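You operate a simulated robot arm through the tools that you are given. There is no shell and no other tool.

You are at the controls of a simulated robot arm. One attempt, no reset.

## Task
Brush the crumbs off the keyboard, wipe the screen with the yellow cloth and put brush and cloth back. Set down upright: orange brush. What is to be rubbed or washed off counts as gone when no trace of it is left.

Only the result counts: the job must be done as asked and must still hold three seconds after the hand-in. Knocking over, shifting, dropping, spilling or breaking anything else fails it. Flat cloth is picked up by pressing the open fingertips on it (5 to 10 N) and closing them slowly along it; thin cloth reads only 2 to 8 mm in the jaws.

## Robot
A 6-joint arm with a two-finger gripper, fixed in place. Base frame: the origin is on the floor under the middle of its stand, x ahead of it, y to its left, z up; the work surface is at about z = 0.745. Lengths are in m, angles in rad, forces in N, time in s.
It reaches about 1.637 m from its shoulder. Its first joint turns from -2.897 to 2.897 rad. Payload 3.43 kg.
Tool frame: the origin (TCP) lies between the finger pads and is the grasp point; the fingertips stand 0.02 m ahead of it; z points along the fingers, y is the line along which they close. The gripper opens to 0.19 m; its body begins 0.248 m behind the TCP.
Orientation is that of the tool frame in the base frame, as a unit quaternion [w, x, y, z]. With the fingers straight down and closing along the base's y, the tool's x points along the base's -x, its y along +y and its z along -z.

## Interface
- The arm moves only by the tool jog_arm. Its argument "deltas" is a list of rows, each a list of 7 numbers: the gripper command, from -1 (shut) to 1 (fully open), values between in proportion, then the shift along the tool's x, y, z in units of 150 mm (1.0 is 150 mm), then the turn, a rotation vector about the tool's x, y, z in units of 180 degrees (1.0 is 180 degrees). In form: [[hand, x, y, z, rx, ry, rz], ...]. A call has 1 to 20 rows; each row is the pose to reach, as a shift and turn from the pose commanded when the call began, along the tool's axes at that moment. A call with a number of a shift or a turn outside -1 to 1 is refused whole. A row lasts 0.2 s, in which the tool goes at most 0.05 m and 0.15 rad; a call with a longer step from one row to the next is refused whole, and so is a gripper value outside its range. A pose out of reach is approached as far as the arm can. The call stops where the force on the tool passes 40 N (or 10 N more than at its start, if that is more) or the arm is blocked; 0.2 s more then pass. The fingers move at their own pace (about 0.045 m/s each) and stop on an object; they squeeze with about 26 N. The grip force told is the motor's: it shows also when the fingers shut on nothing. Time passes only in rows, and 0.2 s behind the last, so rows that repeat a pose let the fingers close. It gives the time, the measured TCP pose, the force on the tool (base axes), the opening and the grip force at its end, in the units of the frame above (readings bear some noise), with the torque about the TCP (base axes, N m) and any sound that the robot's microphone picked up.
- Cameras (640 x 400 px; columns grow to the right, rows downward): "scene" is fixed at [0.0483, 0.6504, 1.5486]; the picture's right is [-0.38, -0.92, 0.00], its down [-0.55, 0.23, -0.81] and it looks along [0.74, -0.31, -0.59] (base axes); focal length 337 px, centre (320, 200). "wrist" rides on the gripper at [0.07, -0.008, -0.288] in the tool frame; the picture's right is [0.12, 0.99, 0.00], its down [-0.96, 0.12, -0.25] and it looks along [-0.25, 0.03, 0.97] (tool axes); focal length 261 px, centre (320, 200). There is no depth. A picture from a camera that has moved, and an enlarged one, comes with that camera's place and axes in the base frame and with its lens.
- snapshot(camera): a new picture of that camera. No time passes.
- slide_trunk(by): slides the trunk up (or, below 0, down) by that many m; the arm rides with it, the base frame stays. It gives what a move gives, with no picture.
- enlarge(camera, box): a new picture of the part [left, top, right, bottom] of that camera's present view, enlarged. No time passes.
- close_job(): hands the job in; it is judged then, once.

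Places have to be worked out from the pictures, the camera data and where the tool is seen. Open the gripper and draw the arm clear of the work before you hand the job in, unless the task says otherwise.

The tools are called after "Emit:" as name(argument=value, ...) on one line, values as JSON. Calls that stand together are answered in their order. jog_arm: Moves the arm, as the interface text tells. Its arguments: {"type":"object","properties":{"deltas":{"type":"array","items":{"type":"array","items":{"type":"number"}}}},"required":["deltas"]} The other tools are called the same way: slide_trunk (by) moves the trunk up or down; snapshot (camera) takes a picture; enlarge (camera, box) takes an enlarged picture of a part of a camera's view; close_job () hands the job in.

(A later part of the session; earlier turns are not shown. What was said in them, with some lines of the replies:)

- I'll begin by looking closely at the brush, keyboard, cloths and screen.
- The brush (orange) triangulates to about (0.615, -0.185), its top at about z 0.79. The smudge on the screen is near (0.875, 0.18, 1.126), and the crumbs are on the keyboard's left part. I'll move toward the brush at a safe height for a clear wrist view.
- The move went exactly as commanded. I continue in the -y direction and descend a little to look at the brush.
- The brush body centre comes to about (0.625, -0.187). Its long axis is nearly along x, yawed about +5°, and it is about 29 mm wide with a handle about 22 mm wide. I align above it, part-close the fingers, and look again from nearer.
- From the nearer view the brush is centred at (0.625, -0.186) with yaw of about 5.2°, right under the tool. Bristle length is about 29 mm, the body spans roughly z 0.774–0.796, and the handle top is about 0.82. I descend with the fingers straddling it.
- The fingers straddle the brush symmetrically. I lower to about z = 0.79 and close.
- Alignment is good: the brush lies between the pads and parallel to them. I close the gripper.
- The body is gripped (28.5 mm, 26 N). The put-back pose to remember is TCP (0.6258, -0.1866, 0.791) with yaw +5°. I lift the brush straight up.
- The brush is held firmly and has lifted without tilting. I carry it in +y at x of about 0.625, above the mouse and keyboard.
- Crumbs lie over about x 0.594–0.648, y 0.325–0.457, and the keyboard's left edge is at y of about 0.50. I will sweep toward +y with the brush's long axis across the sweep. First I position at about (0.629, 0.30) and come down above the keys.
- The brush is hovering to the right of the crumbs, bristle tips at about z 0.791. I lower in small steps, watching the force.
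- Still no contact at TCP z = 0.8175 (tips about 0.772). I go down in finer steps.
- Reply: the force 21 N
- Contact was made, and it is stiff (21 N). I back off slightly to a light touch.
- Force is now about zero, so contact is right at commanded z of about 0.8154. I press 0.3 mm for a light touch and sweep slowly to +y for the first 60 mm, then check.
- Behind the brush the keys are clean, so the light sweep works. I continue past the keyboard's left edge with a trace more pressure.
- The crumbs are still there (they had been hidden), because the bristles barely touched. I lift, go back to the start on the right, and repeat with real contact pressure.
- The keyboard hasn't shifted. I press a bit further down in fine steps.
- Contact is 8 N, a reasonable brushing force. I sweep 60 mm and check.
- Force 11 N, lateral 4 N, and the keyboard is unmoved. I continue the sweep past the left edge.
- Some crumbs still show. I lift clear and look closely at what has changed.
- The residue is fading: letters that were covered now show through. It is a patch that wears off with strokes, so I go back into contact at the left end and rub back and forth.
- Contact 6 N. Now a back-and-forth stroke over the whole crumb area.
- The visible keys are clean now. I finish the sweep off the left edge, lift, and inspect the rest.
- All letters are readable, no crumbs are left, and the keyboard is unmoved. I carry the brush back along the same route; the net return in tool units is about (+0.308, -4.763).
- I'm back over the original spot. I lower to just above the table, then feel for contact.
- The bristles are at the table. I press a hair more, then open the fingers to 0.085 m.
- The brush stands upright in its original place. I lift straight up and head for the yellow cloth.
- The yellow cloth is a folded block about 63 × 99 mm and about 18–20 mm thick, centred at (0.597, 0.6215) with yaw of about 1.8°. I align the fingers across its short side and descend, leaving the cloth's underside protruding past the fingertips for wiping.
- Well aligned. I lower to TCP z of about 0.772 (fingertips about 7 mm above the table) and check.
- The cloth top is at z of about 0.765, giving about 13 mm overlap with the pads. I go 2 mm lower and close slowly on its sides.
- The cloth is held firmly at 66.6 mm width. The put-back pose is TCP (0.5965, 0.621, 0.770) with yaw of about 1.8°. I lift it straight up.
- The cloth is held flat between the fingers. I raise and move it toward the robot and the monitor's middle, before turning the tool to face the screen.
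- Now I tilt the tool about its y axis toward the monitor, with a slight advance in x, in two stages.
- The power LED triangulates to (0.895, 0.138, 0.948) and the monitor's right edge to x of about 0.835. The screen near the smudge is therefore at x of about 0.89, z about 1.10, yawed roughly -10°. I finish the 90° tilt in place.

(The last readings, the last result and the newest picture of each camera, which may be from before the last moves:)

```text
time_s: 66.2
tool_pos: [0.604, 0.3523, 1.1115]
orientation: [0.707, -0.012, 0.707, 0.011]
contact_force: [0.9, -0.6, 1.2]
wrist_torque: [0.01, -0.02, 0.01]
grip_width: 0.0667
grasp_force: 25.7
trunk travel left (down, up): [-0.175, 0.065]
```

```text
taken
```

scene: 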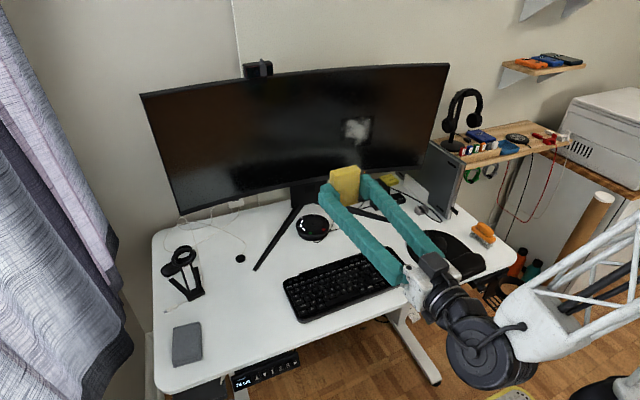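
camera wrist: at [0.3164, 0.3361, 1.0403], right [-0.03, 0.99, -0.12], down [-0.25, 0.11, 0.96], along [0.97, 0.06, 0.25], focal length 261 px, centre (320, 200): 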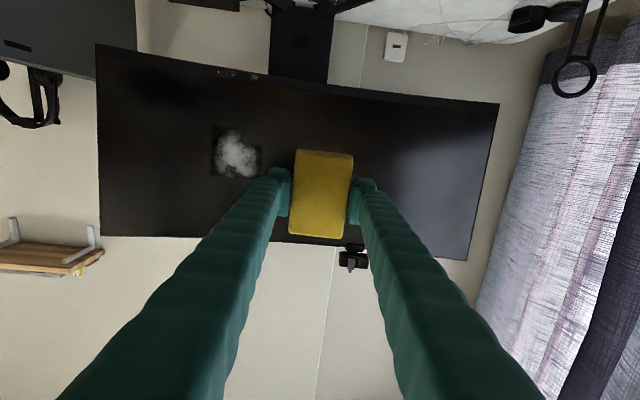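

Emit:
enlarge(camera="wrist", box=[80, 30, 320, 250])

Emit:
enlarge(camera="wrist", box=[200, 110, 280, 190])

Emit:
enlarge(camera="wrist", box=[300, 60, 520, 290])

Emit:
enlarge(camera="scene", box=[120, 50, 470, 230])

Emit:
enlarge(camera="scene", box=[330, 105, 390, 155])

```text
1.82 times, centred on (200, 140) of wrist
camera zoom: at [0.3164, 0.3361, 1.0403], right [-0.03, 0.99, -0.12], down [-0.25, 0.11, 0.96], along [0.97, 0.06, 0.25], focal length 474 px, centre (538, 309)
```

zoom: 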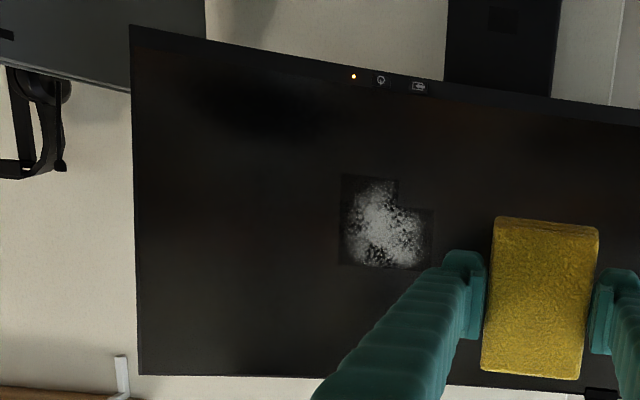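

```text
5.00 times, centred on (240, 150) of wrist
camera zoom: at [0.3164, 0.3361, 1.0403], right [-0.03, 0.99, -0.12], down [-0.25, 0.11, 0.96], along [0.97, 0.06, 0.25], focal length 1303 px, centre (720, 450)
```

zoom: 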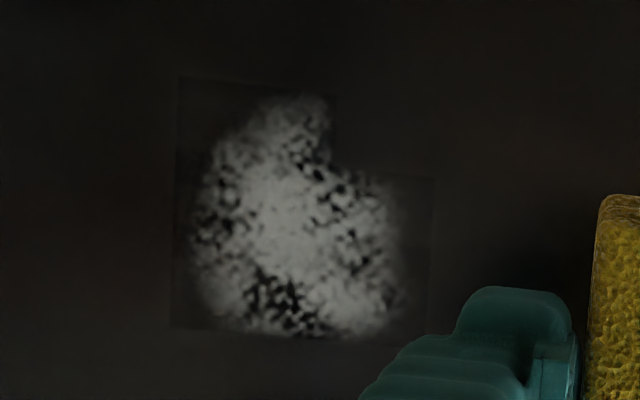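

```text
1.74 times, centred on (410, 175) of wrist
camera zoom: at [0.3164, 0.3361, 1.0403], right [-0.03, 0.99, -0.12], down [-0.25, 0.11, 0.96], along [0.97, 0.06, 0.25], focal length 453 px, centre (164, 244)
```

zoom: 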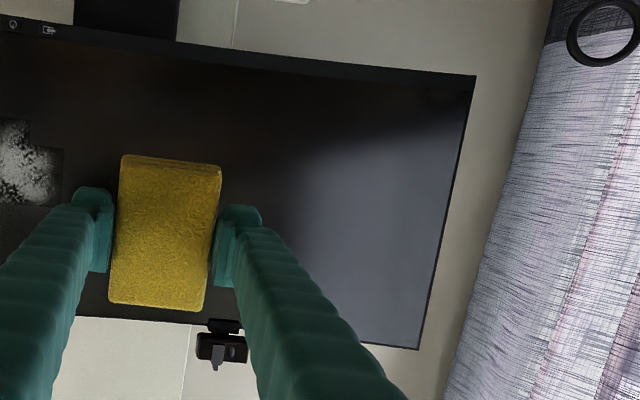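

```text
1.83 times, centred on (295, 140) of scene
camera zoom: at [0.0483, 0.6504, 1.5486], right [-0.38, -0.92, 0.0], down [-0.55, 0.23, -0.81], along [0.74, -0.31, -0.59], focal length 616 px, centre (366, 310)
```

zoom: 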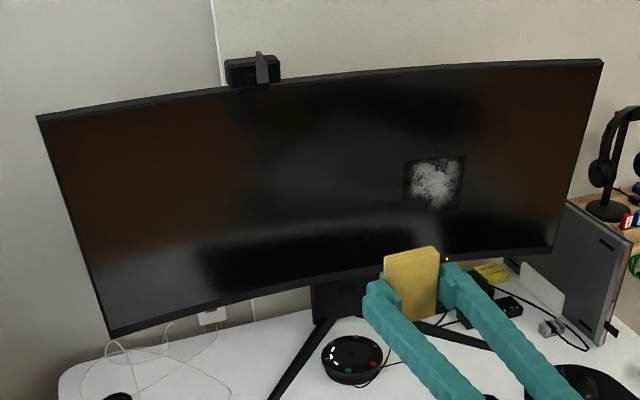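

```text
8.00 times, centred on (360, 130) of scene
camera zoom: at [0.0483, 0.6504, 1.5486], right [-0.38, -0.92, 0.0], down [-0.55, 0.23, -0.81], along [0.74, -0.31, -0.59], focal length 2697 px, centre (0, 760)
```

zoom: 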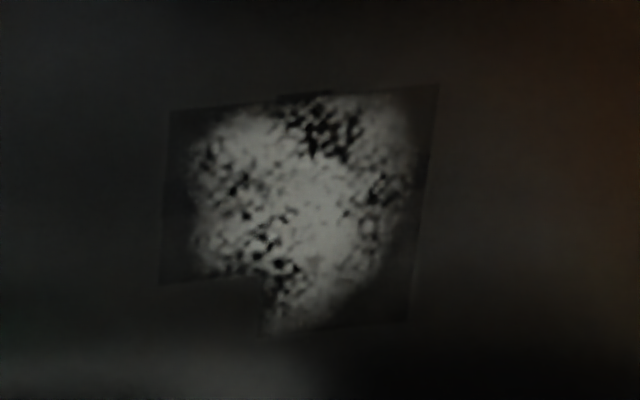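

The smudge patch corners triangulate very consistently between both cameras:
- y 0.131–0.236, z 1.055–1.157
- centre at about (0.8846, 0.184, 1.106)
- surface inward normal about (0.982, -0.169, 0.085)

I move to a 5 cm standoff, aligning the tool with that normal.

Emit:
jog_arm(deltas=[[-1, 0.01, -0.135, 0.168, 0, 0, 0], [-1, 0.02, -0.27, 0.337, 0, 0, 0], [-1, 0.03, -0.405, 0.505, 0, 0, 0], [-1, 0.04, -0.54, 0.674, 0, 0, 0]])

Emit:
jog_arm(deltas=[[-1, 0.01, -0.135, 0.168, 0.016, -0.007, 0], [-1, 0.02, -0.27, 0.337, 0.032, -0.014, 0], [-1, 0.03, -0.405, 0.505, 0.048, -0.021, 0], [-1, 0.04, -0.54, 0.674, 0.0639, -0.0272, 0], [-1, 0.04, -0.54, 0.674, 0.0639, -0.0272, 0]])

Emit:
snapshot(camera="wrist")

Emit:
snapshot(camera="scene")

Emit:
enlarge(camera="scene", box=[310, 90, 430, 190])

```text
time_s: 67.2
tool_pos: [0.7152, 0.2806, 1.1128]
orientation: [0.705, -0.01, 0.709, 0.01]
contact_force: [-0.8, -0.6, -0.7]
wrist_torque: [0.01, -0.03, 0.0]
grip_width: 0.0664
grasp_force: 26.3
out of reach, approached as far as the arm can: row 1, 2, 3, 4
trunk travel left (down, up): [-0.175, 0.065]
```

```text
time_s: 68.4
tool_pos: [0.8178, 0.203, 1.1074]
orientation: [0.734, 0.06, 0.674, -0.059]
contact_force: [0.0, 0.7, -0.5]
wrist_torque: [0.02, -0.01, -0.01]
grip_width: 0.0664
grasp_force: 26.2
trunk travel left (down, up): [-0.175, 0.065]
```

```text
taken
camera wrist: at [0.5393, 0.2437, 1.0125], right [0.18, 0.98, -0.11], down [-0.31, 0.16, 0.94], along [0.94, -0.13, 0.33], focal length 261 px, centre (320, 200)
```

wrist: 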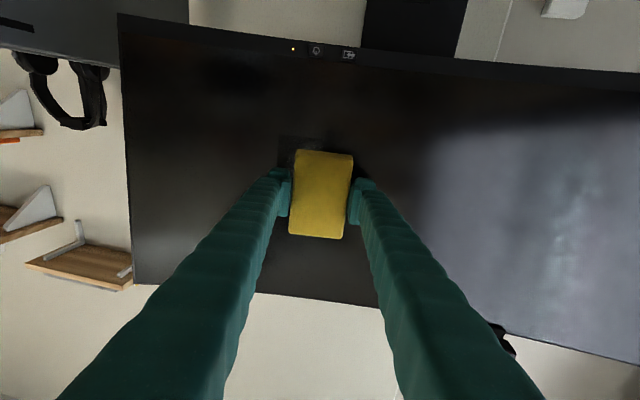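

```text
taken
```

scene: 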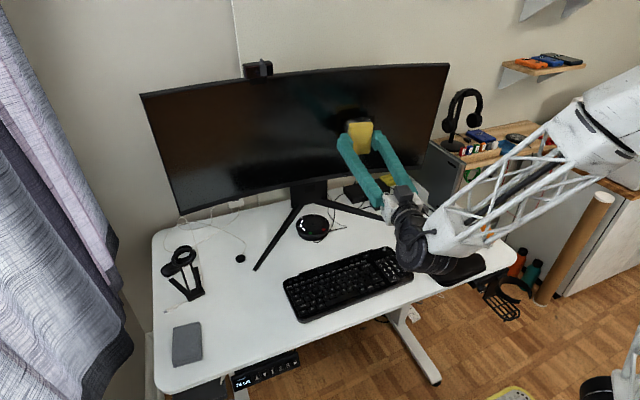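

```text
4.00 times, centred on (370, 140) of scene
camera zoom: at [0.0483, 0.6504, 1.5486], right [-0.38, -0.92, 0.0], down [-0.55, 0.23, -0.81], along [0.74, -0.31, -0.59], focal length 1348 px, centre (120, 440)
```

zoom: 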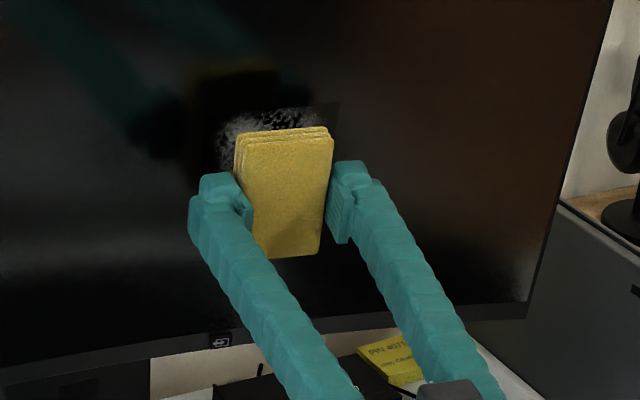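

The orientation is spot-on (tool z ≈ (0.982, -0.168, 0.084)). The gap to the screen is about 44 mm by my estimate. I centre on the smudge and close to about 9 mm.

Emit:
jog_arm(deltas=[[-1, 0.02, -0.025, 0.08, 0, 0, 0], [-1, 0.047, -0.05, 0.15, 0, 0, 0], [-1, 0.047, -0.05, 0.2, 0, 0, 0], [-1, 0.047, -0.05, 0.233, 0, 0, 0], [-1, 0.047, -0.05, 0.233, 0, 0, 0]])

Emit:
snapshot(camera="wrist")

Emit:
enlarge(camera="scene", box=[310, 90, 410, 170])

```text
time_s: 69.6
tool_pos: [0.8521, 0.1907, 1.1032]
orientation: [0.734, 0.06, 0.673, -0.059]
contact_force: [0.4, -0.1, 0.2]
wrist_torque: [-0.01, 0.02, -0.01]
grip_width: 0.0663
grasp_force: 26.5
trunk travel left (down, up): [-0.175, 0.065]
```

```text
taken
camera wrist: at [0.5729, 0.2308, 1.0077], right [0.18, 0.98, -0.11], down [-0.31, 0.16, 0.94], along [0.94, -0.13, 0.33], focal length 261 px, centre (320, 200)
```

wrist: 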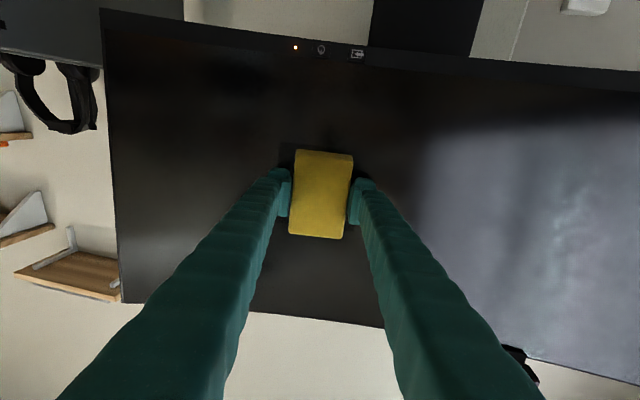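

```text
5.00 times, centred on (360, 130) of scene
camera zoom: at [0.0483, 0.6504, 1.5486], right [-0.38, -0.92, 0.0], down [-0.55, 0.23, -0.81], along [0.74, -0.31, -0.59], focal length 1686 px, centre (120, 550)
```

zoom: 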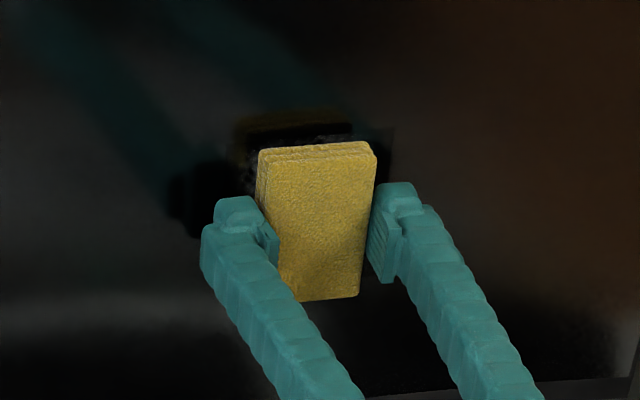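

About 8 mm gap remains by estimate. I advance 4 mm, then small steps with force checks.

Emit:
jog_arm(deltas=[[-1, 0, 0, 0.01, 0, 0, 0], [-1, 0, 0, 0.02, 0, 0, 0], [-1, 0, 0, 0.027, 0, 0, 0], [-1, 0, 0, 0.027, 0, 0, 0]])

Emit:
jog_arm(deltas=[[-1, 0, 0, 0.005, 0, 0, 0], [-1, 0, 0, 0.01, 0, 0, 0], [-1, 0, 0, 0.01, 0, 0, 0]])

Emit:
enlarge(camera="scene", box=[320, 95, 400, 160])

```text
time_s: 70.6
tool_pos: [0.8556, 0.1892, 1.1033]
orientation: [0.735, 0.06, 0.673, -0.059]
contact_force: [-0.4, 0.8, 0.0]
wrist_torque: [-0.02, 0.03, 0.01]
grip_width: 0.0666
grasp_force: 25.9
trunk travel left (down, up): [-0.175, 0.065]
```

```text
time_s: 71.4
tool_pos: [0.857, 0.1892, 1.1034]
orientation: [0.734, 0.061, 0.674, -0.06]
contact_force: [0.4, 0.5, 0.0]
wrist_torque: [0.01, 0.0, 0.0]
grip_width: 0.0664
grasp_force: 26.0
trunk travel left (down, up): [-0.175, 0.065]
```

```text
6.15 times, centred on (360, 128) of scene
camera zoom: at [0.0483, 0.6504, 1.5486], right [-0.38, -0.92, 0.0], down [-0.55, 0.23, -0.81], along [0.74, -0.31, -0.59], focal length 2075 px, centre (74, 646)
```

zoom: 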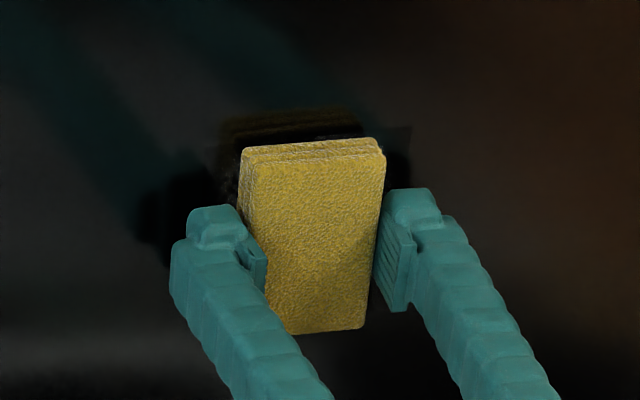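

Emit:
jog_arm(deltas=[[-1, 0, 0, 0.004, 0, 0, 0], [-1, 0, 0, 0.007, 0, 0, 0], [-1, 0, 0, 0.007, 0, 0, 0]])

Emit:
jog_arm(deltas=[[-1, 0, 0, 0.003, 0, 0, 0], [-1, 0, 0, 0.006, 0, 0, 0], [-1, 0, 0, 0.006, 0, 0, 0]])

```text
time_s: 72.2
tool_pos: [0.8574, 0.1894, 1.1033]
orientation: [0.733, 0.061, 0.675, -0.06]
contact_force: [0.5, 0.7, 0.0]
wrist_torque: [-0.02, 0.01, 0.0]
grip_width: 0.0667
grasp_force: 26.2
trunk travel left (down, up): [-0.175, 0.065]
```

```text
time_s: 73.0
tool_pos: [0.8587, 0.1898, 1.1037]
orientation: [0.734, 0.06, 0.674, -0.059]
contact_force: [-0.2, 0.7, -0.9]
wrist_torque: [0.0, -0.01, -0.05]
grip_width: 0.0665
grasp_force: 25.3
trunk travel left (down, up): [-0.175, 0.065]
```

No contact yet; I continue in 0.75 mm steps.

Emit:
jog_arm(deltas=[[-1, 0, 0, 0.005, 0, 0, 0], [-1, 0, 0, 0.005, 0, 0, 0]])

Emit:
jog_arm(deltas=[[-1, 0, 0, 0.005, 0, 0, 0], [-1, 0, 0, 0.005, 0, 0, 0]])

```text
time_s: 73.6
tool_pos: [0.8606, 0.1897, 1.1035]
orientation: [0.734, 0.06, 0.674, -0.059]
contact_force: [-1.3, 0.1, -1.2]
wrist_torque: [-0.01, -0.04, 0.04]
grip_width: 0.0664
grasp_force: 26.4
trunk travel left (down, up): [-0.175, 0.065]
```

```text
time_s: 74.2
tool_pos: [0.861, 0.1899, 1.1027]
orientation: [0.734, 0.059, 0.674, -0.058]
contact_force: [-6.6, 0.4, -2.6]
wrist_torque: [-0.09, -0.06, 0.23]
grip_width: 0.0666
grasp_force: 25.9
trunk travel left (down, up): [-0.175, 0.065]
```

Contact: about 7 N, with torque showing the +y edge touching first. I yaw the tool by about +1° to seat the cloth flatter, and re-read.

Emit:
jog_arm(deltas=[[-1, 0, 0, 0.001, -0.003, 0, 0], [-1, 0, 0, 0.002, -0.006, 0, 0], [-1, 0, 0, 0.002, -0.006, 0, 0]])

```text
time_s: 75.0
tool_pos: [0.8614, 0.1891, 1.1053]
orientation: [0.735, 0.053, 0.674, -0.053]
contact_force: [-4.0, 0.0, -1.3]
wrist_torque: [0.01, -0.04, 0.15]
grip_width: 0.0665
grasp_force: 25.8
trunk travel left (down, up): [-0.175, 0.065]
```

Emit:
jog_arm(deltas=[[-1, 0, 0, 0.001, -0.004, 0, 0], [-1, 0, 0, 0.003, -0.008, 0, 0], [-1, 0, 0, 0.003, -0.008, 0, 0]])

```text
time_s: 75.8
tool_pos: [0.862, 0.1892, 1.1044]
orientation: [0.735, 0.043, 0.675, -0.044]
contact_force: [-7.4, -2.2, 1.4]
wrist_torque: [-0.09, -0.05, -0.33]
grip_width: 0.0665
grasp_force: 25.8
trunk travel left (down, up): [-0.175, 0.065]
```

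Now the -y edge touches, so the true angle lies in between. I rotate back half that and press to a working force.

Emit:
jog_arm(deltas=[[-1, 0, 0, 0.0, 0.002, 0, 0], [-1, 0, 0, 0.001, 0.004, 0, 0], [-1, 0, 0, 0.001, 0.004, 0, 0]])

```text
time_s: 76.6
tool_pos: [0.8631, 0.1886, 1.104]
orientation: [0.735, 0.049, 0.675, -0.049]
contact_force: [-3.4, -0.3, -0.7]
wrist_torque: [-0.01, 0.03, 0.1]
grip_width: 0.0666
grasp_force: 26.3
trunk travel left (down, up): [-0.175, 0.065]
```

Emit:
jog_arm(deltas=[[-1, 0, 0, 0.002, 0.0005, 0, 0], [-1, 0, 0, 0.003, 0.0005, 0, 0], [-1, 0, 0, 0.003, 0.0005, 0, 0]])

```text
time_s: 77.4
tool_pos: [0.8618, 0.1882, 1.1034]
orientation: [0.735, 0.048, 0.674, -0.048]
contact_force: [-7.4, 0.6, -1.5]
wrist_torque: [-0.05, 0.02, 0.25]
grip_width: 0.0666
grasp_force: 25.9
trunk travel left (down, up): [-0.175, 0.065]
```

Force is 7.4 N. Now a first horizontal wipe stroke, ±52 mm about the centre, following the screen's curvature.

Emit:
jog_arm(deltas=[[-1, 0, 0.07, -0.0002, -0.0035, 0, 0], [-1, 0, 0.14, -0.001, -0.0055, 0, 0], [-1, 0, 0.21, -0.0022, -0.0077, 0, 0], [-1, 0, 0.28, -0.0039, -0.0099, 0, 0], [-1, 0, 0.35, -0.0061, -0.0121, 0, 0], [-1, 0, 0.28, -0.0039, -0.0099, 0, 0], [-1, 0, 0.21, -0.0022, -0.0077, 0, 0], [-1, 0, 0.14, -0.001, -0.0055, 0, 0], [-1, 0, 0.07, -0.0002, -0.0033, 0, 0], [-1, 0, 0, 0, -0.001, 0, 0]])

Emit:
snapshot(camera="scene")

Emit:
enlarge(camera="scene", box=[310, 90, 410, 170])

```text
time_s: 79.6
tool_pos: [0.8625, 0.1892, 1.1045]
orientation: [0.735, 0.048, 0.675, -0.048]
contact_force: [-5.5, 3.5, -0.9]
wrist_torque: [0.01, 0.01, 0.27]
grip_width: 0.0666
grasp_force: 26.6
trunk travel left (down, up): [-0.175, 0.065]
```

```text
taken
```

scene: 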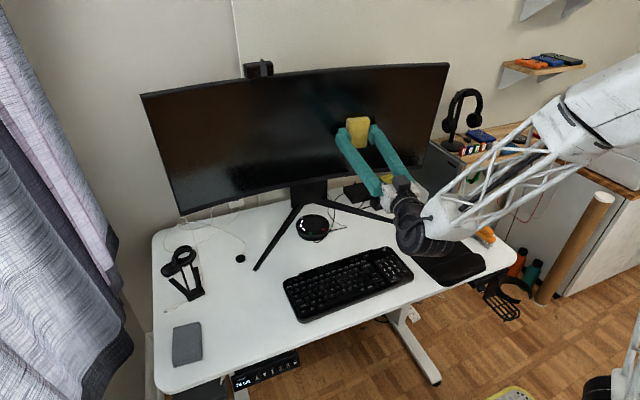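

```text
5.00 times, centred on (360, 130) of scene
camera zoom: at [0.0483, 0.6504, 1.5486], right [-0.38, -0.92, 0.0], down [-0.55, 0.23, -0.81], along [0.74, -0.31, -0.59], focal length 1686 px, centre (120, 550)
```

zoom: 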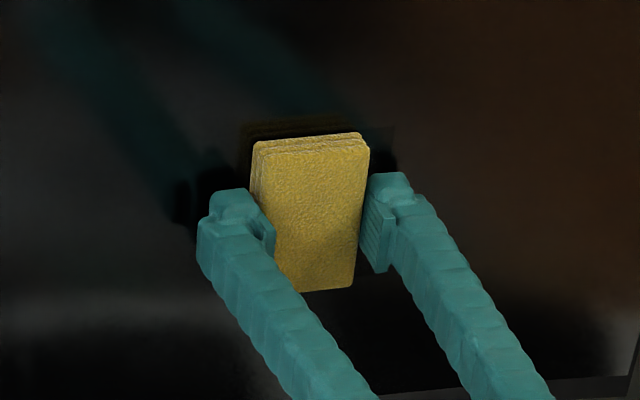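

The monitor has not moved. Now the stroke to the -y side, and back.

Emit:
jog_arm(deltas=[[-1, 0, -0.08, -0.0003, 0.002, 0, 0], [-1, 0, -0.16, -0.0013, 0.005, 0, 0], [-1, 0, -0.24, -0.0029, 0.0076, 0, 0], [-1, 0, -0.32, -0.0051, 0.0102, 0, 0], [-1, 0, -0.4, -0.008, 0.0127, 0, 0], [-1, 0, -0.32, -0.0051, 0.0102, 0, 0], [-1, 0, -0.24, -0.0029, 0.0076, 0, 0], [-1, 0, -0.16, -0.0013, 0.005, 0, 0], [-1, 0, -0.08, -0.0003, 0.0025, 0, 0], [-1, 0, 0, 0, 0, 0, 0], [-1, 0, 0.08, -0.0003, -0.0025, 0, 0], [-1, 0, 0.16, -0.0013, -0.005, 0, 0], [-1, 0, 0.24, -0.0029, -0.0076, 0, 0], [-1, 0, 0.32, -0.0051, -0.0102, 0, 0], [-1, 0, 0.4, -0.008, -0.0127, 0, 0]])

Emit:
enlarge(camera="scene", box=[310, 90, 410, 170])

Emit:
enlarge(camera="wrist", box=[180, 80, 340, 260])

```text
time_s: 82.8
tool_pos: [0.8689, 0.2485, 1.104]
orientation: [0.736, 0.033, 0.675, -0.035]
contact_force: [0.2, -0.3, -0.2]
wrist_torque: [-0.01, -0.05, 0.05]
grip_width: 0.0667
grasp_force: 26.3
trunk travel left (down, up): [-0.175, 0.065]
```

```text
5.00 times, centred on (360, 130) of scene
camera zoom: at [0.0483, 0.6504, 1.5486], right [-0.38, -0.92, 0.0], down [-0.55, 0.23, -0.81], along [0.74, -0.31, -0.59], focal length 1686 px, centre (120, 550)
```

zoom: 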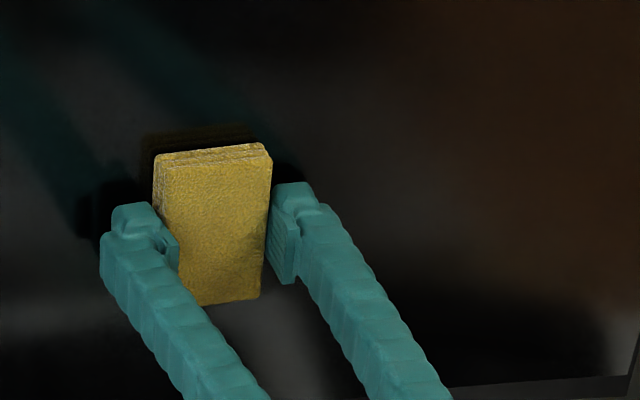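

```text
2.22 times, centred on (260, 170) of wrist
camera zoom: at [0.5883, 0.268, 1.0085], right [0.11, 0.99, -0.12], down [-0.32, 0.14, 0.94], along [0.94, -0.06, 0.33], focal length 579 px, centre (453, 267)
```

zoom: 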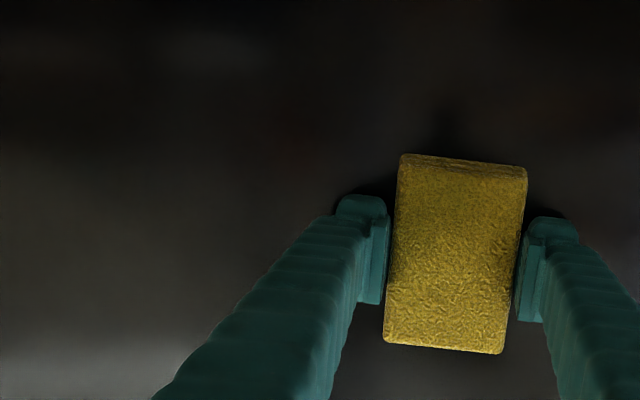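

The exposed area already looks clean. I back off the screen to inspect the entire patch.

Emit:
jog_arm(deltas=[[-1, 0, 0, -0.1, 0, 0, 0], [-1, 0, 0.15, -0.35, 0, 0, 0], [-1, 0, 0.35, -0.6, 0, 0, 0], [-1, 0, 0.55, -0.85, 0, 0, 0], [-1, 0, 0.55, -0.85, 0, 0, 0]])

Emit:
enlarge(camera="scene", box=[310, 90, 410, 170])

Emit:
enlarge(camera="wrist", box=[120, 80, 320, 230])

Emit:
snapshot(camera="wrist")

```text
time_s: 84.0
tool_pos: [0.7498, 0.3422, 1.0934]
orientation: [0.736, 0.034, 0.675, -0.035]
contact_force: [-0.2, 0.5, -0.7]
wrist_torque: [0.01, 0.05, 0.04]
grip_width: 0.0664
grasp_force: 26.4
trunk travel left (down, up): [-0.175, 0.065]
```

```text
5.00 times, centred on (360, 130) of scene
camera zoom: at [0.0483, 0.6504, 1.5486], right [-0.38, -0.92, 0.0], down [-0.55, 0.23, -0.81], along [0.74, -0.31, -0.59], focal length 1686 px, centre (120, 550)
```

zoom: 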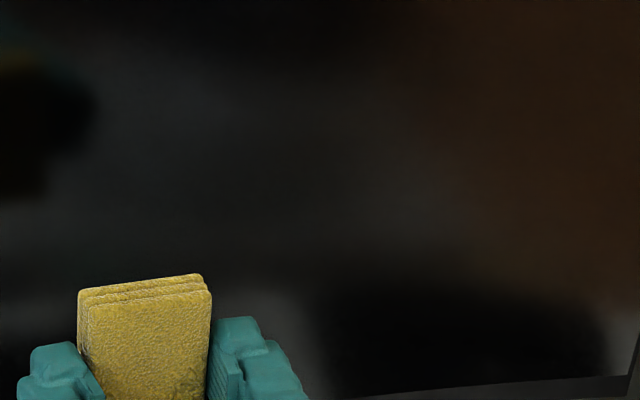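

```text
2.67 times, centred on (220, 155) of wrist
camera zoom: at [0.4692, 0.3622, 0.9978], right [0.11, 0.99, -0.12], down [-0.32, 0.14, 0.94], along [0.94, -0.06, 0.33], focal length 695 px, centre (587, 320)
```

zoom: 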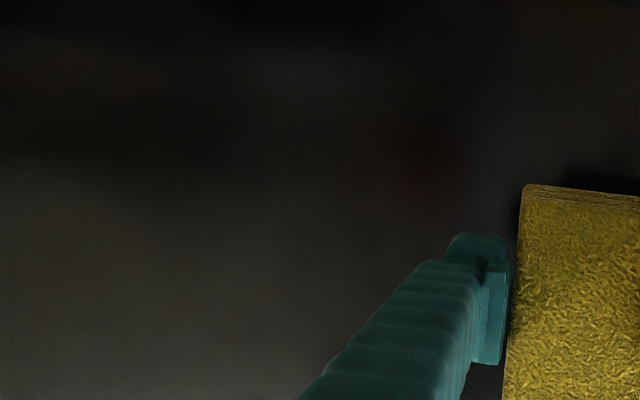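

```text
taken
camera wrist: at [0.4692, 0.3622, 0.9978], right [0.11, 0.99, -0.12], down [-0.32, 0.14, 0.94], along [0.94, -0.06, 0.33], focal length 261 px, centre (320, 200)
```

wrist: 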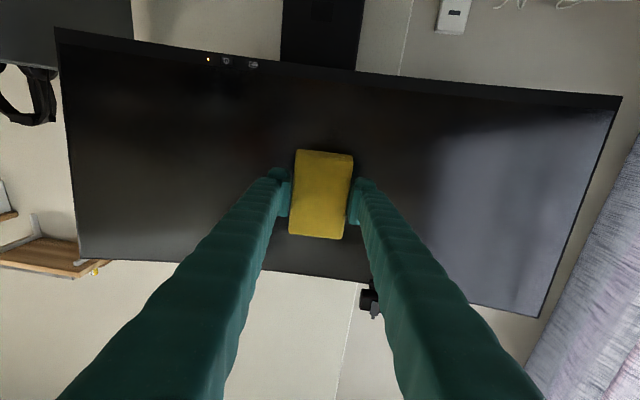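

Emit:
enlarge(camera="scene", box=[330, 105, 390, 155])

Emit:
enlarge(camera="wrist", box=[140, 110, 260, 210])

Emit:
snapshot(camera="scene")

```text
8.00 times, centred on (360, 130) of scene
camera zoom: at [0.0483, 0.6504, 1.5486], right [-0.38, -0.92, 0.0], down [-0.55, 0.23, -0.81], along [0.74, -0.31, -0.59], focal length 2697 px, centre (0, 760)
```

zoom: 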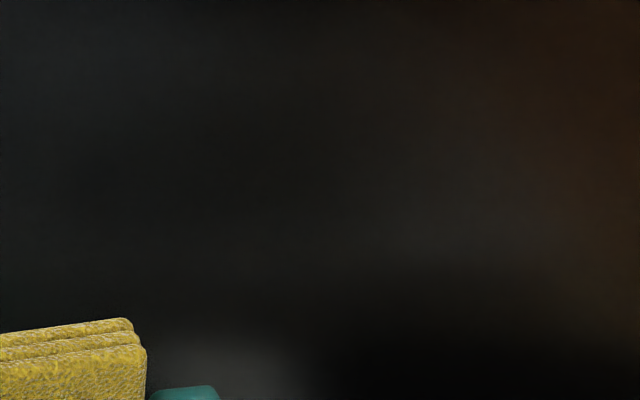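

```text
4.00 times, centred on (200, 160) of wrist
camera zoom: at [0.4692, 0.3622, 0.9978], right [0.11, 0.99, -0.12], down [-0.32, 0.14, 0.94], along [0.94, -0.06, 0.33], focal length 1043 px, centre (800, 360)
```

zoom: 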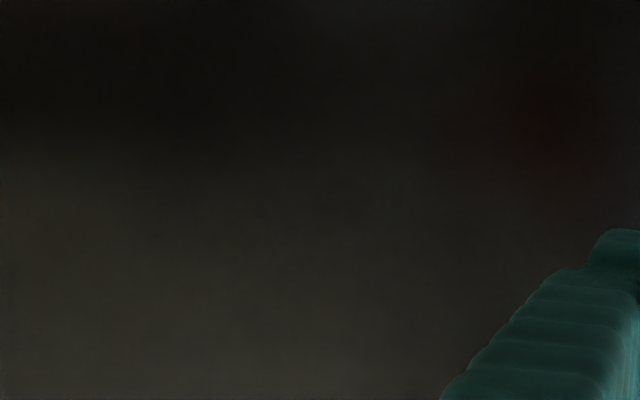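

```text
taken
```

scene: 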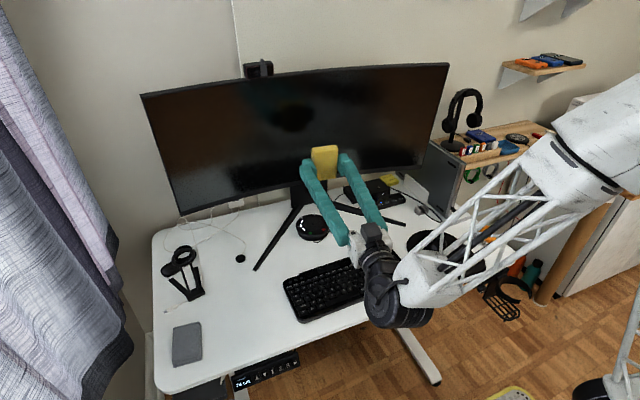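

The screen is clean with no trace left. Now I bring the cloth home: I retreat from the screen while tilting the tool back toward straight-down, in two stages.

Emit:
jog_arm(deltas=[[-1, -0.03, 0.046, -0.117, 0, 0.0372, 0], [-1, -0.06, 0.092, -0.234, 0, 0.0743, 0], [-1, -0.09, 0.138, -0.351, 0, 0.1115, 0], [-1, -0.117, 0.184, -0.468, 0, 0.1486, 0], [-1, -0.146, 0.23, -0.585, 0, 0.1858, 0], [-1, -0.175, 0.276, -0.703, 0, 0.2229, 0], [-1, -0.204, 0.321, -0.82, 0, 0.26, 0], [-1, -0.204, 0.321, -0.82, 0, 0.26, 0]])

Emit:
snapshot(camera="scene")

```text
time_s: 85.8
tool_pos: [0.6303, 0.4016, 1.113]
orientation: [0.407, 0.043, 0.912, -0.018]
contact_force: [-0.1, 0.6, -0.9]
wrist_torque: [-0.04, -0.02, 0.0]
grip_width: 0.0665
grasp_force: 25.8
trunk travel left (down, up): [-0.175, 0.065]
```

```text
taken
```

scene: 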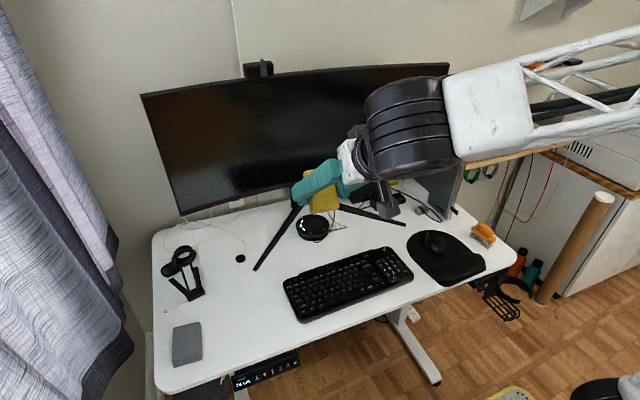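

Emit:
jog_arm(deltas=[[-1, 0, 0, 0, 0, 0.0382, 0], [-1, 0, 0, 0, 0, 0.0763, 0], [-1, 0, 0, 0, 0, 0.1145, 0], [-1, 0, 0, 0, 0, 0.1526, 0], [-1, 0, 0, 0, 0, 0.1908, 0], [-1, 0, 0, 0, 0, 0.2289, 0], [-1, 0, 0, 0, 0, 0.267, 0], [-1, 0, 0, 0, 0, 0.267, 0]])

Emit:
snapshot(camera="scene")

```text
time_s: 87.6
tool_pos: [0.6309, 0.4022, 1.1139]
orientation: [0.0, 0.048, 0.999, 0.0]
contact_force: [0.2, 0.1, -0.7]
wrist_torque: [-0.02, 0.03, 0.01]
grip_width: 0.066
grasp_force: 26.3
trunk travel left (down, up): [-0.175, 0.065]
```

```text
taken
```

scene: 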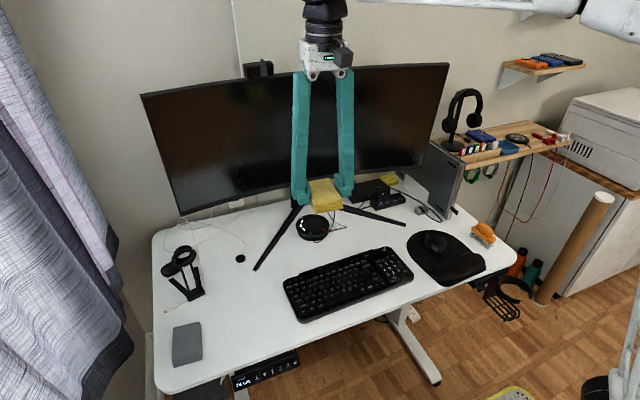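

The tool is straight down again. I correct the yaw back to +1.8° while travelling toward the cloth's home spot.

Emit:
jog_arm(deltas=[[-1, 0.046, 0.18, 0.05, 0, 0, -0.01], [-1, 0.092, 0.36, 0.1, 0, 0, -0.02], [-1, 0.138, 0.54, 0.15, 0, 0, -0.03], [-1, 0.184, 0.716, 0.2, 0, 0, -0.0404], [-1, 0.184, 0.716, 0.2, 0, 0, -0.0404]])

```text
time_s: 88.8
tool_pos: [0.6131, 0.5125, 1.0833]
orientation: [0.0, -0.015, 1.0, 0.001]
contact_force: [1.3, -0.4, 0.2]
wrist_torque: [-0.02, 0.02, -0.01]
grip_width: 0.0664
grasp_force: 26.7
trunk travel left (down, up): [-0.175, 0.065]
```

Emit:
jog_arm(deltas=[[-1, 0.022, 0.182, 0.15, 0, 0, 0], [-1, 0.044, 0.364, 0.3, 0, 0, 0], [-1, 0.066, 0.546, 0.5, 0, 0, 0], [-1, 0.088, 0.728, 0.7, 0, 0, 0], [-1, 0.088, 0.728, 0.887, 0, 0, 0], [-1, 0.088, 0.728, 0.887, 0, 0, 0]])

Emit:
snapshot(camera="wrist")

Emit:
enlarge(camera="scene", box=[140, 230, 340, 370])

```text
time_s: 90.2
tool_pos: [0.5973, 0.6211, 0.951]
orientation: [-0.001, -0.015, 1.0, 0.001]
contact_force: [-0.2, 0.0, 0.0]
wrist_torque: [0.04, 0.0, 0.01]
grip_width: 0.0666
grasp_force: 25.9
trunk travel left (down, up): [-0.175, 0.065]
```

```text
taken
camera wrist: at [0.5261, 0.6113, 1.2371], right [-0.15, 0.99, 0.0], down [0.96, 0.14, 0.25], along [0.25, 0.04, -0.97], focal length 261 px, centre (320, 200)
```

wrist: 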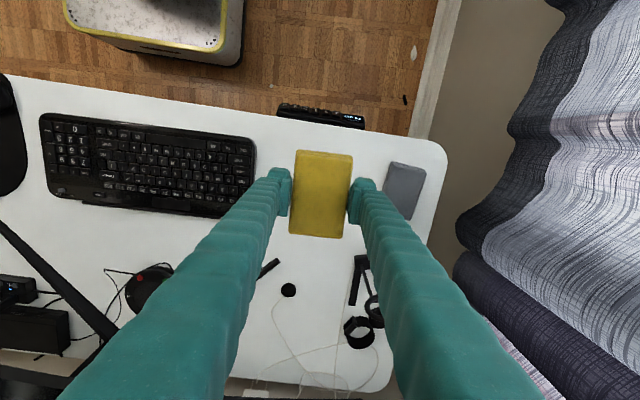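

```text
2.86 times, centred on (240, 300) of scene
camera zoom: at [0.0483, 0.6504, 1.5486], right [-0.38, -0.92, 0.0], down [-0.55, 0.23, -0.81], along [0.74, -0.31, -0.59], focal length 963 px, centre (549, -86)
```

zoom: 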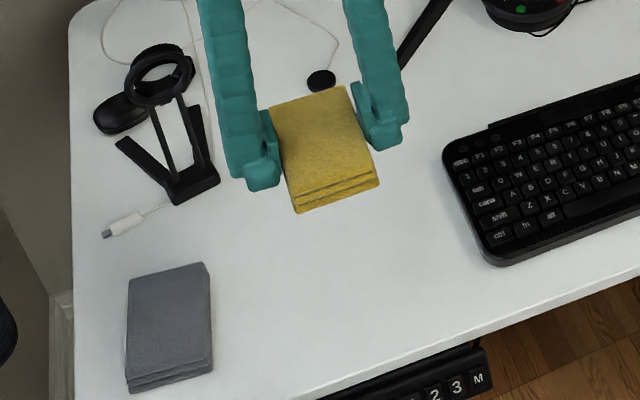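

Directly above the home position. I descend in stages.

Emit:
jog_arm(deltas=[[-1, 0, 0, 0.25, 0, 0, 0], [-1, 0, 0, 0.5, 0, 0, 0], [-1, 0, 0, 0.75, 0, 0, 0], [-1, 0, 0, 0.93, 0, 0, 0], [-1, 0, 0, 0.93, 0, 0, 0]])

Emit:
jog_arm(deltas=[[-1, 0, 0, 0.1, 0, 0, 0], [-1, 0, 0, 0.18, 0, 0, 0], [-1, 0, 0, 0.23, 0, 0, 0], [-1, 0, 0, 0.25, 0, 0, 0], [-1, 0, 0, 0.25, 0, 0, 0]])

Emit:
enlarge(camera="scene", box=[210, 290, 300, 360])

```text
time_s: 91.4
tool_pos: [0.5982, 0.6211, 0.8114]
orientation: [0.001, -0.014, 1.0, 0.001]
contact_force: [0.7, 0.1, -0.3]
wrist_torque: [-0.03, -0.02, -0.05]
grip_width: 0.0665
grasp_force: 26.0
trunk travel left (down, up): [-0.175, 0.065]
```

```text
time_s: 92.6
tool_pos: [0.5986, 0.6206, 0.7736]
orientation: [-0.001, -0.015, 1.0, 0.001]
contact_force: [0.9, 1.3, -0.4]
wrist_torque: [0.01, 0.01, 0.0]
grip_width: 0.0664
grasp_force: 26.1
trunk travel left (down, up): [-0.175, 0.065]
```

```text
5.71 times, centred on (255, 325) of scene
camera zoom: at [0.0483, 0.6504, 1.5486], right [-0.38, -0.92, 0.0], down [-0.55, 0.23, -0.81], along [0.74, -0.31, -0.59], focal length 1926 px, centre (691, -514)
```

zoom: 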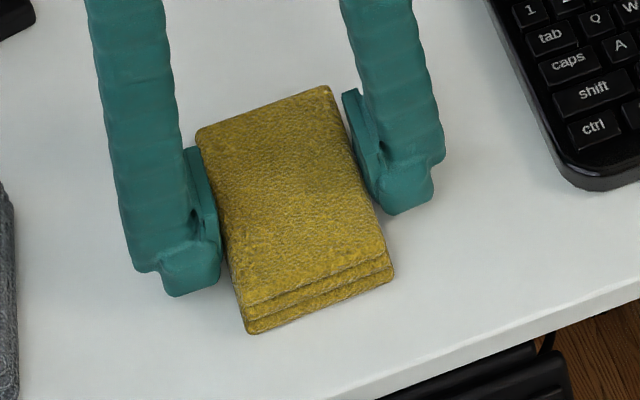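

Within a couple of mm of home. I trim x by about 1.5 mm and lower the last few mm in small steps.

Emit:
jog_arm(deltas=[[-1, 0.009, 0, 0.007, 0, 0, 0], [-1, 0.009, 0, 0.014, 0, 0, 0], [-1, 0.009, 0, 0.014, 0, 0, 0]])

Emit:
jog_arm(deltas=[[-1, 0, 0, 0.003, 0, 0, 0], [-1, 0, 0, 0.005, 0, 0, 0], [-1, 0, 0, 0.005, 0, 0, 0]])

```text
time_s: 93.4
tool_pos: [0.5951, 0.6209, 0.7727]
orientation: [0.001, -0.015, 1.0, 0.001]
contact_force: [0.8, -0.3, 9.4]
wrist_torque: [0.2, 0.31, -0.03]
grip_width: 0.0665
grasp_force: 25.6
trunk travel left (down, up): [-0.175, 0.065]
```

```text
time_s: 94.2
tool_pos: [0.5969, 0.6218, 0.772]
orientation: [0.001, -0.015, 1.0, 0.002]
contact_force: [1.5, 1.6, 20.8]
wrist_torque: [0.12, 0.02, 0.0]
grip_width: 0.0665
grasp_force: 26.1
trunk travel left (down, up): [-0.175, 0.065]
```

The cloth is pressed on the table. I relax slightly, then open the fingers slowly.

Emit:
jog_arm(deltas=[[-1, 0, 0, -0.006, 0, 0, 0], [-1, 0, 0, -0.007, 0, 0, 0], [-0.3, 0, 0, -0.007, 0, 0, 0], [-0.2, 0, 0, -0.007, 0, 0, 0], [-0.1, 0, 0, -0.007, 0, 0, 0], [0.0, 0, 0, -0.007, 0, 0, 0], [0.0, 0, 0, -0.007, 0, 0, 0]])

Emit:
enlarge(camera="scene", box=[210, 290, 300, 360])

Emit:
enlarge(camera="wrist", box=[240, 120, 400, 230])

```text
time_s: 95.8
tool_pos: [0.5956, 0.6213, 0.7697]
orientation: [0.0, -0.015, 1.0, 0.002]
contact_force: [-0.2, -0.5, 0.3]
wrist_torque: [0.0, 0.0, 0.01]
grip_width: 0.0949
grasp_force: 0.1
trunk travel left (down, up): [-0.175, 0.065]
```

```text
5.71 times, centred on (255, 325) of scene
camera zoom: at [0.0483, 0.6504, 1.5486], right [-0.38, -0.92, 0.0], down [-0.55, 0.23, -0.81], along [0.74, -0.31, -0.59], focal length 1926 px, centre (691, -514)
```

zoom: 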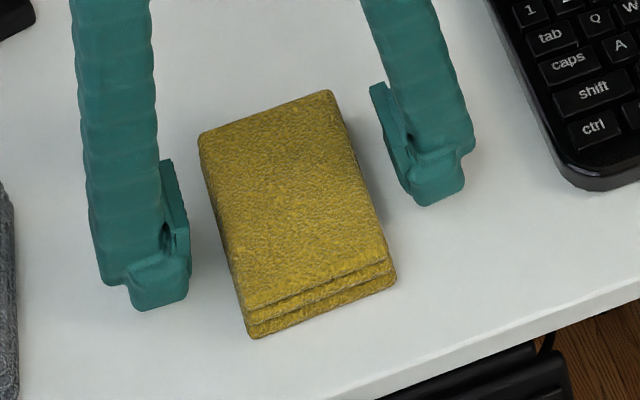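

```text
3.64 times, centred on (320, 175) of wrist
camera zoom: at [0.525, 0.6112, 1.0591], right [-0.15, 0.99, 0.0], down [0.96, 0.14, 0.25], along [0.25, 0.04, -0.97], focal length 948 px, centre (320, 291)
```

zoom: 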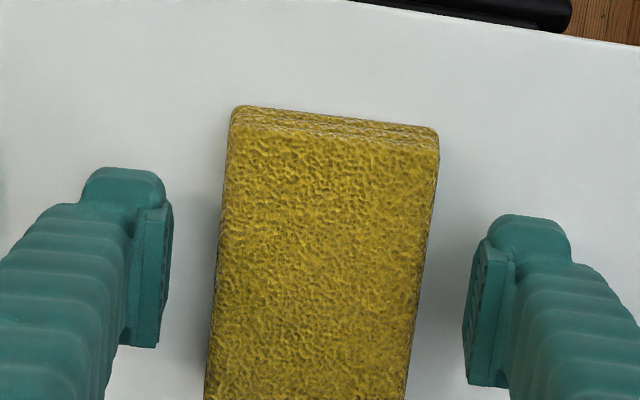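

The cloth lies back in its original place, flat. I raise the arm straight up and clear.

Emit:
jog_arm(deltas=[[0, 0, 0, -0.15, 0, 0, 0], [0, 0, 0, -0.4, 0, 0, 0], [0, 0, 0, -0.7, 0, 0, 0], [0, 0, 0, -1.0, 0, 0, 0]])

Emit:
jog_arm(deltas=[[0.2, 0, -0.15, -0.25, 0, 0, 0], [0.4, 0, -0.3, -0.5, 0, 0, 0], [0.7, 0.1, -0.45, -0.75, 0, 0, 0], [1, 0.2, -0.6, -1.0, 0, 0, 0]])

Emit:
jog_arm(deltas=[[1, 0.05, -0.2, -0.2, 0, 0, 0], [1, 0.1, -0.4, -0.4, 0, 0, 0], [1, 0.15, -0.6, -0.6, 0, 0, 0], [1, 0.2, -0.8, -0.8, 0, 0, 0], [1, 0.2, -1.0, -1.0, 0, 0, 0]])

Emit:
snapshot(camera="scene")

Emit:
snapshot(camera="wrist")

```text
time_s: 96.8
tool_pos: [0.5975, 0.6207, 0.9216]
orientation: [0.0, -0.015, 1.0, 0.001]
contact_force: [-0.4, 1.0, -0.7]
wrist_torque: [-0.08, 0.06, -0.01]
grip_width: 0.095
grasp_force: 0.2
trunk travel left (down, up): [-0.175, 0.065]
```

```text
time_s: 97.8
tool_pos: [0.57, 0.5308, 1.0698]
orientation: [0.0, -0.016, 1.0, 0.0]
contact_force: [0.8, 0.4, -1.0]
wrist_torque: [-0.14, 0.12, 0.0]
grip_width: 0.1798
grasp_force: 0.0
trunk travel left (down, up): [-0.175, 0.065]
```

```text
time_s: 99.0
tool_pos: [0.5428, 0.3791, 1.221]
orientation: [0.001, -0.015, 1.0, 0.001]
contact_force: [0.1, 0.4, 0.0]
wrist_torque: [-0.1, 0.04, 0.03]
grip_width: 0.1896
grasp_force: 0.1
trunk travel left (down, up): [-0.175, 0.065]
```

```text
taken
```

scene: 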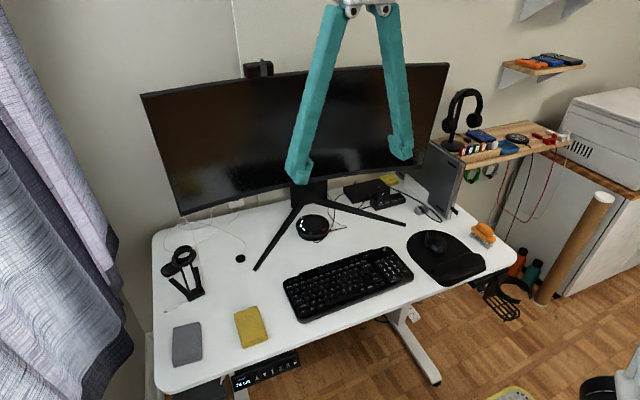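

```text
taken
camera wrist: at [0.4718, 0.369, 1.5086], right [-0.15, 0.99, 0.0], down [0.96, 0.14, 0.25], along [0.25, 0.04, -0.97], focal length 261 px, centre (320, 200)
```

wrist: 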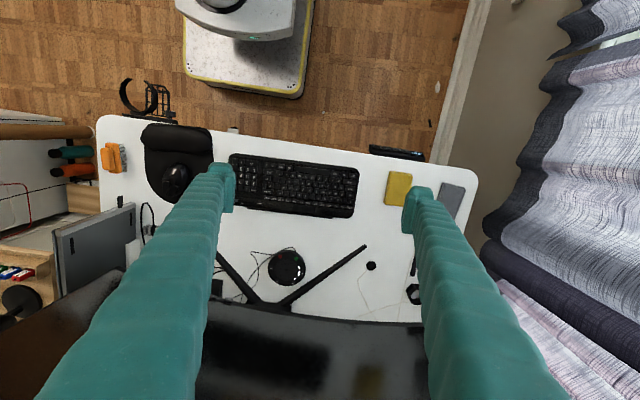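

Everything looks in its place. I make a final close check of the keyboard, screen, brush and cloth.

Emit:
enlarge(camera="scene", box=[270, 230, 430, 330])

Emit:
enlarge(camera="scene", box=[440, 200, 540, 262])

Emit:
enlarge(camera="scene", box=[140, 280, 300, 380])

Emit:
enlarge(camera="scene", box=[300, 80, 460, 180])

Emit:
enlarge(camera="wrist", box=[220, 140, 370, 230])

```text
4.00 times, centred on (350, 280) of scene
camera zoom: at [0.0483, 0.6504, 1.5486], right [-0.38, -0.92, 0.0], down [-0.55, 0.23, -0.81], along [0.74, -0.31, -0.59], focal length 1348 px, centre (200, -120)
```

zoom: 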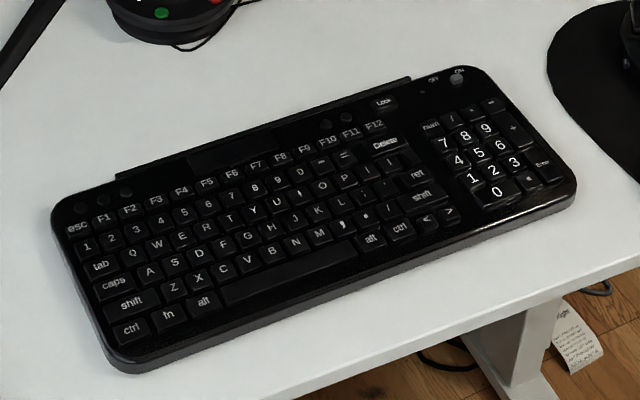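

```text
6.40 times, centred on (490, 231) of scene
camera zoom: at [0.0483, 0.6504, 1.5486], right [-0.38, -0.92, 0.0], down [-0.55, 0.23, -0.81], along [0.74, -0.31, -0.59], focal length 2158 px, centre (-768, 2)
```

zoom: 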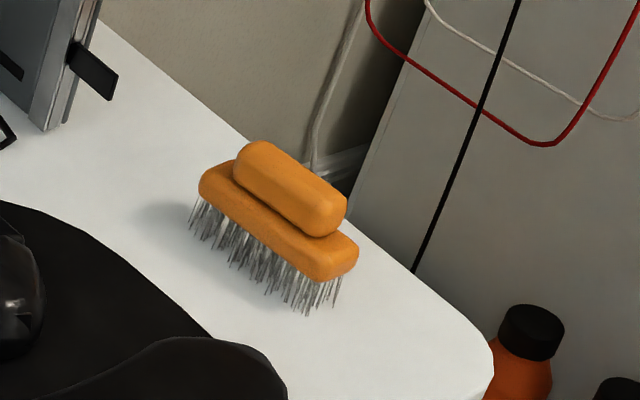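

```text
4.00 times, centred on (220, 330) of scene
camera zoom: at [0.0483, 0.6504, 1.5486], right [-0.38, -0.92, 0.0], down [-0.55, 0.23, -0.81], along [0.74, -0.31, -0.59], focal length 1348 px, centre (720, -320)
```

zoom: 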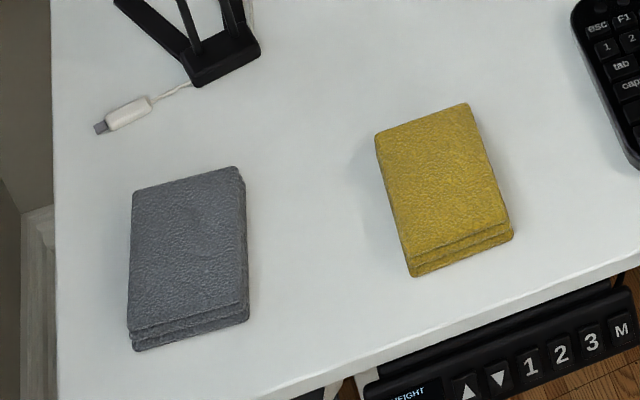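

```text
4.00 times, centred on (380, 130) of scene
camera zoom: at [0.0483, 0.6504, 1.5486], right [-0.38, -0.92, 0.0], down [-0.55, 0.23, -0.81], along [0.74, -0.31, -0.59], focal length 1348 px, centre (80, 480)
```

zoom: 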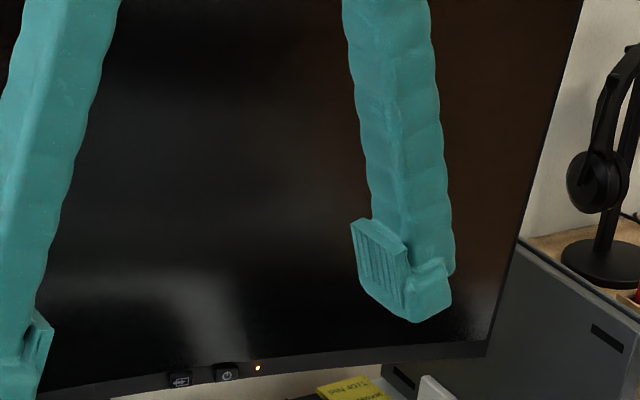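

```text
4.27 times, centred on (295, 185) of wrist
camera zoom: at [0.4718, 0.369, 1.5086], right [-0.15, 0.99, 0.0], down [0.96, 0.14, 0.25], along [0.25, 0.04, -0.97], focal length 1112 px, centre (427, 264)
```

zoom: 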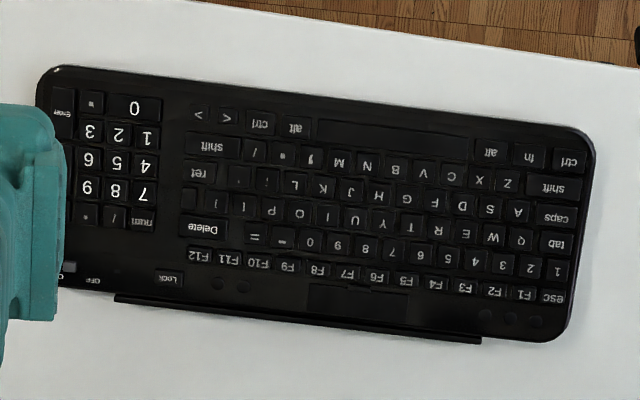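

Emit:
enlarge(camera="scene", box=[300, 270, 360, 310])

Emit:
enlarge(camera="wrist", box=[280, 160, 350, 210])

Emit:
enlarge(camera="scene", box=[330, 105, 390, 155])

```text
10.00 times, centred on (330, 290) of scene
camera zoom: at [0.0483, 0.6504, 1.5486], right [-0.38, -0.92, 0.0], down [-0.55, 0.23, -0.81], along [0.74, -0.31, -0.59], focal length 3371 px, centre (220, -700)
```

zoom: 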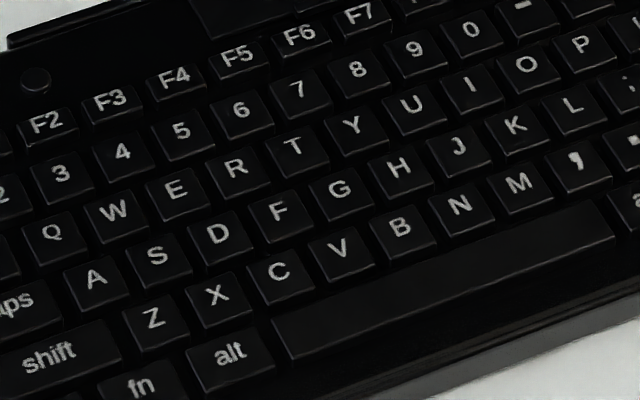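

```text
8.00 times, centred on (315, 185) of wrist
camera zoom: at [0.4718, 0.369, 1.5086], right [-0.15, 0.99, 0.0], down [0.96, 0.14, 0.25], along [0.25, 0.04, -0.97], focal length 2085 px, centre (360, 320)
```

zoom: 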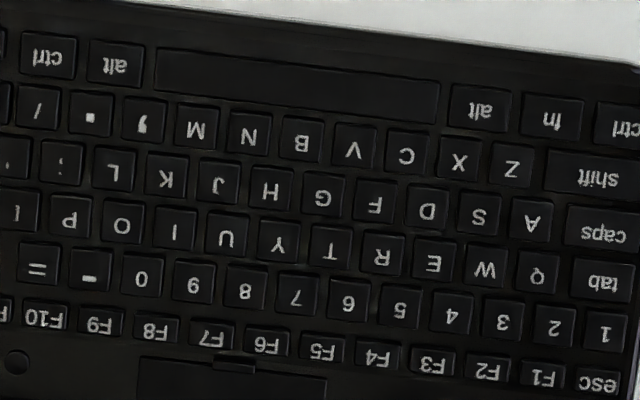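

```text
8.00 times, centred on (360, 130) of scene
camera zoom: at [0.0483, 0.6504, 1.5486], right [-0.38, -0.92, 0.0], down [-0.55, 0.23, -0.81], along [0.74, -0.31, -0.59], focal length 2697 px, centre (0, 760)
```

zoom: 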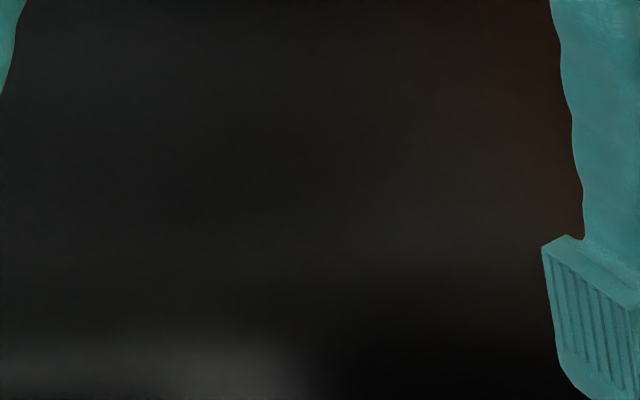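

The keyboard and the screen show no trace of dirt. The brush stands upright at its place, the cloth is back in its place, the gripper is open and the arm is clear. I hand the job in.

Emit:
close_job()

```text
The job is handed in.
```

The job is done and handed in; the result of the judging hasn't come back.

- **Keyboard:** all the crumbs are brushed off. Close-ups from both cameras show no trace, and the keyboard has not moved.
- **Screen:** the smudge is wiped off completely with the yellow cloth. The monitor has not shifted.
- **Orange brush:** it stands upright on its bristles, within about 2 mm of where it started.
- **Yellow cloth:** it lies flat, within about 2 mm of where it started.
- **Everything else:** I saw nothing else on the desk moved or knocked over. The gripper is open and the arm is clear of the desk.
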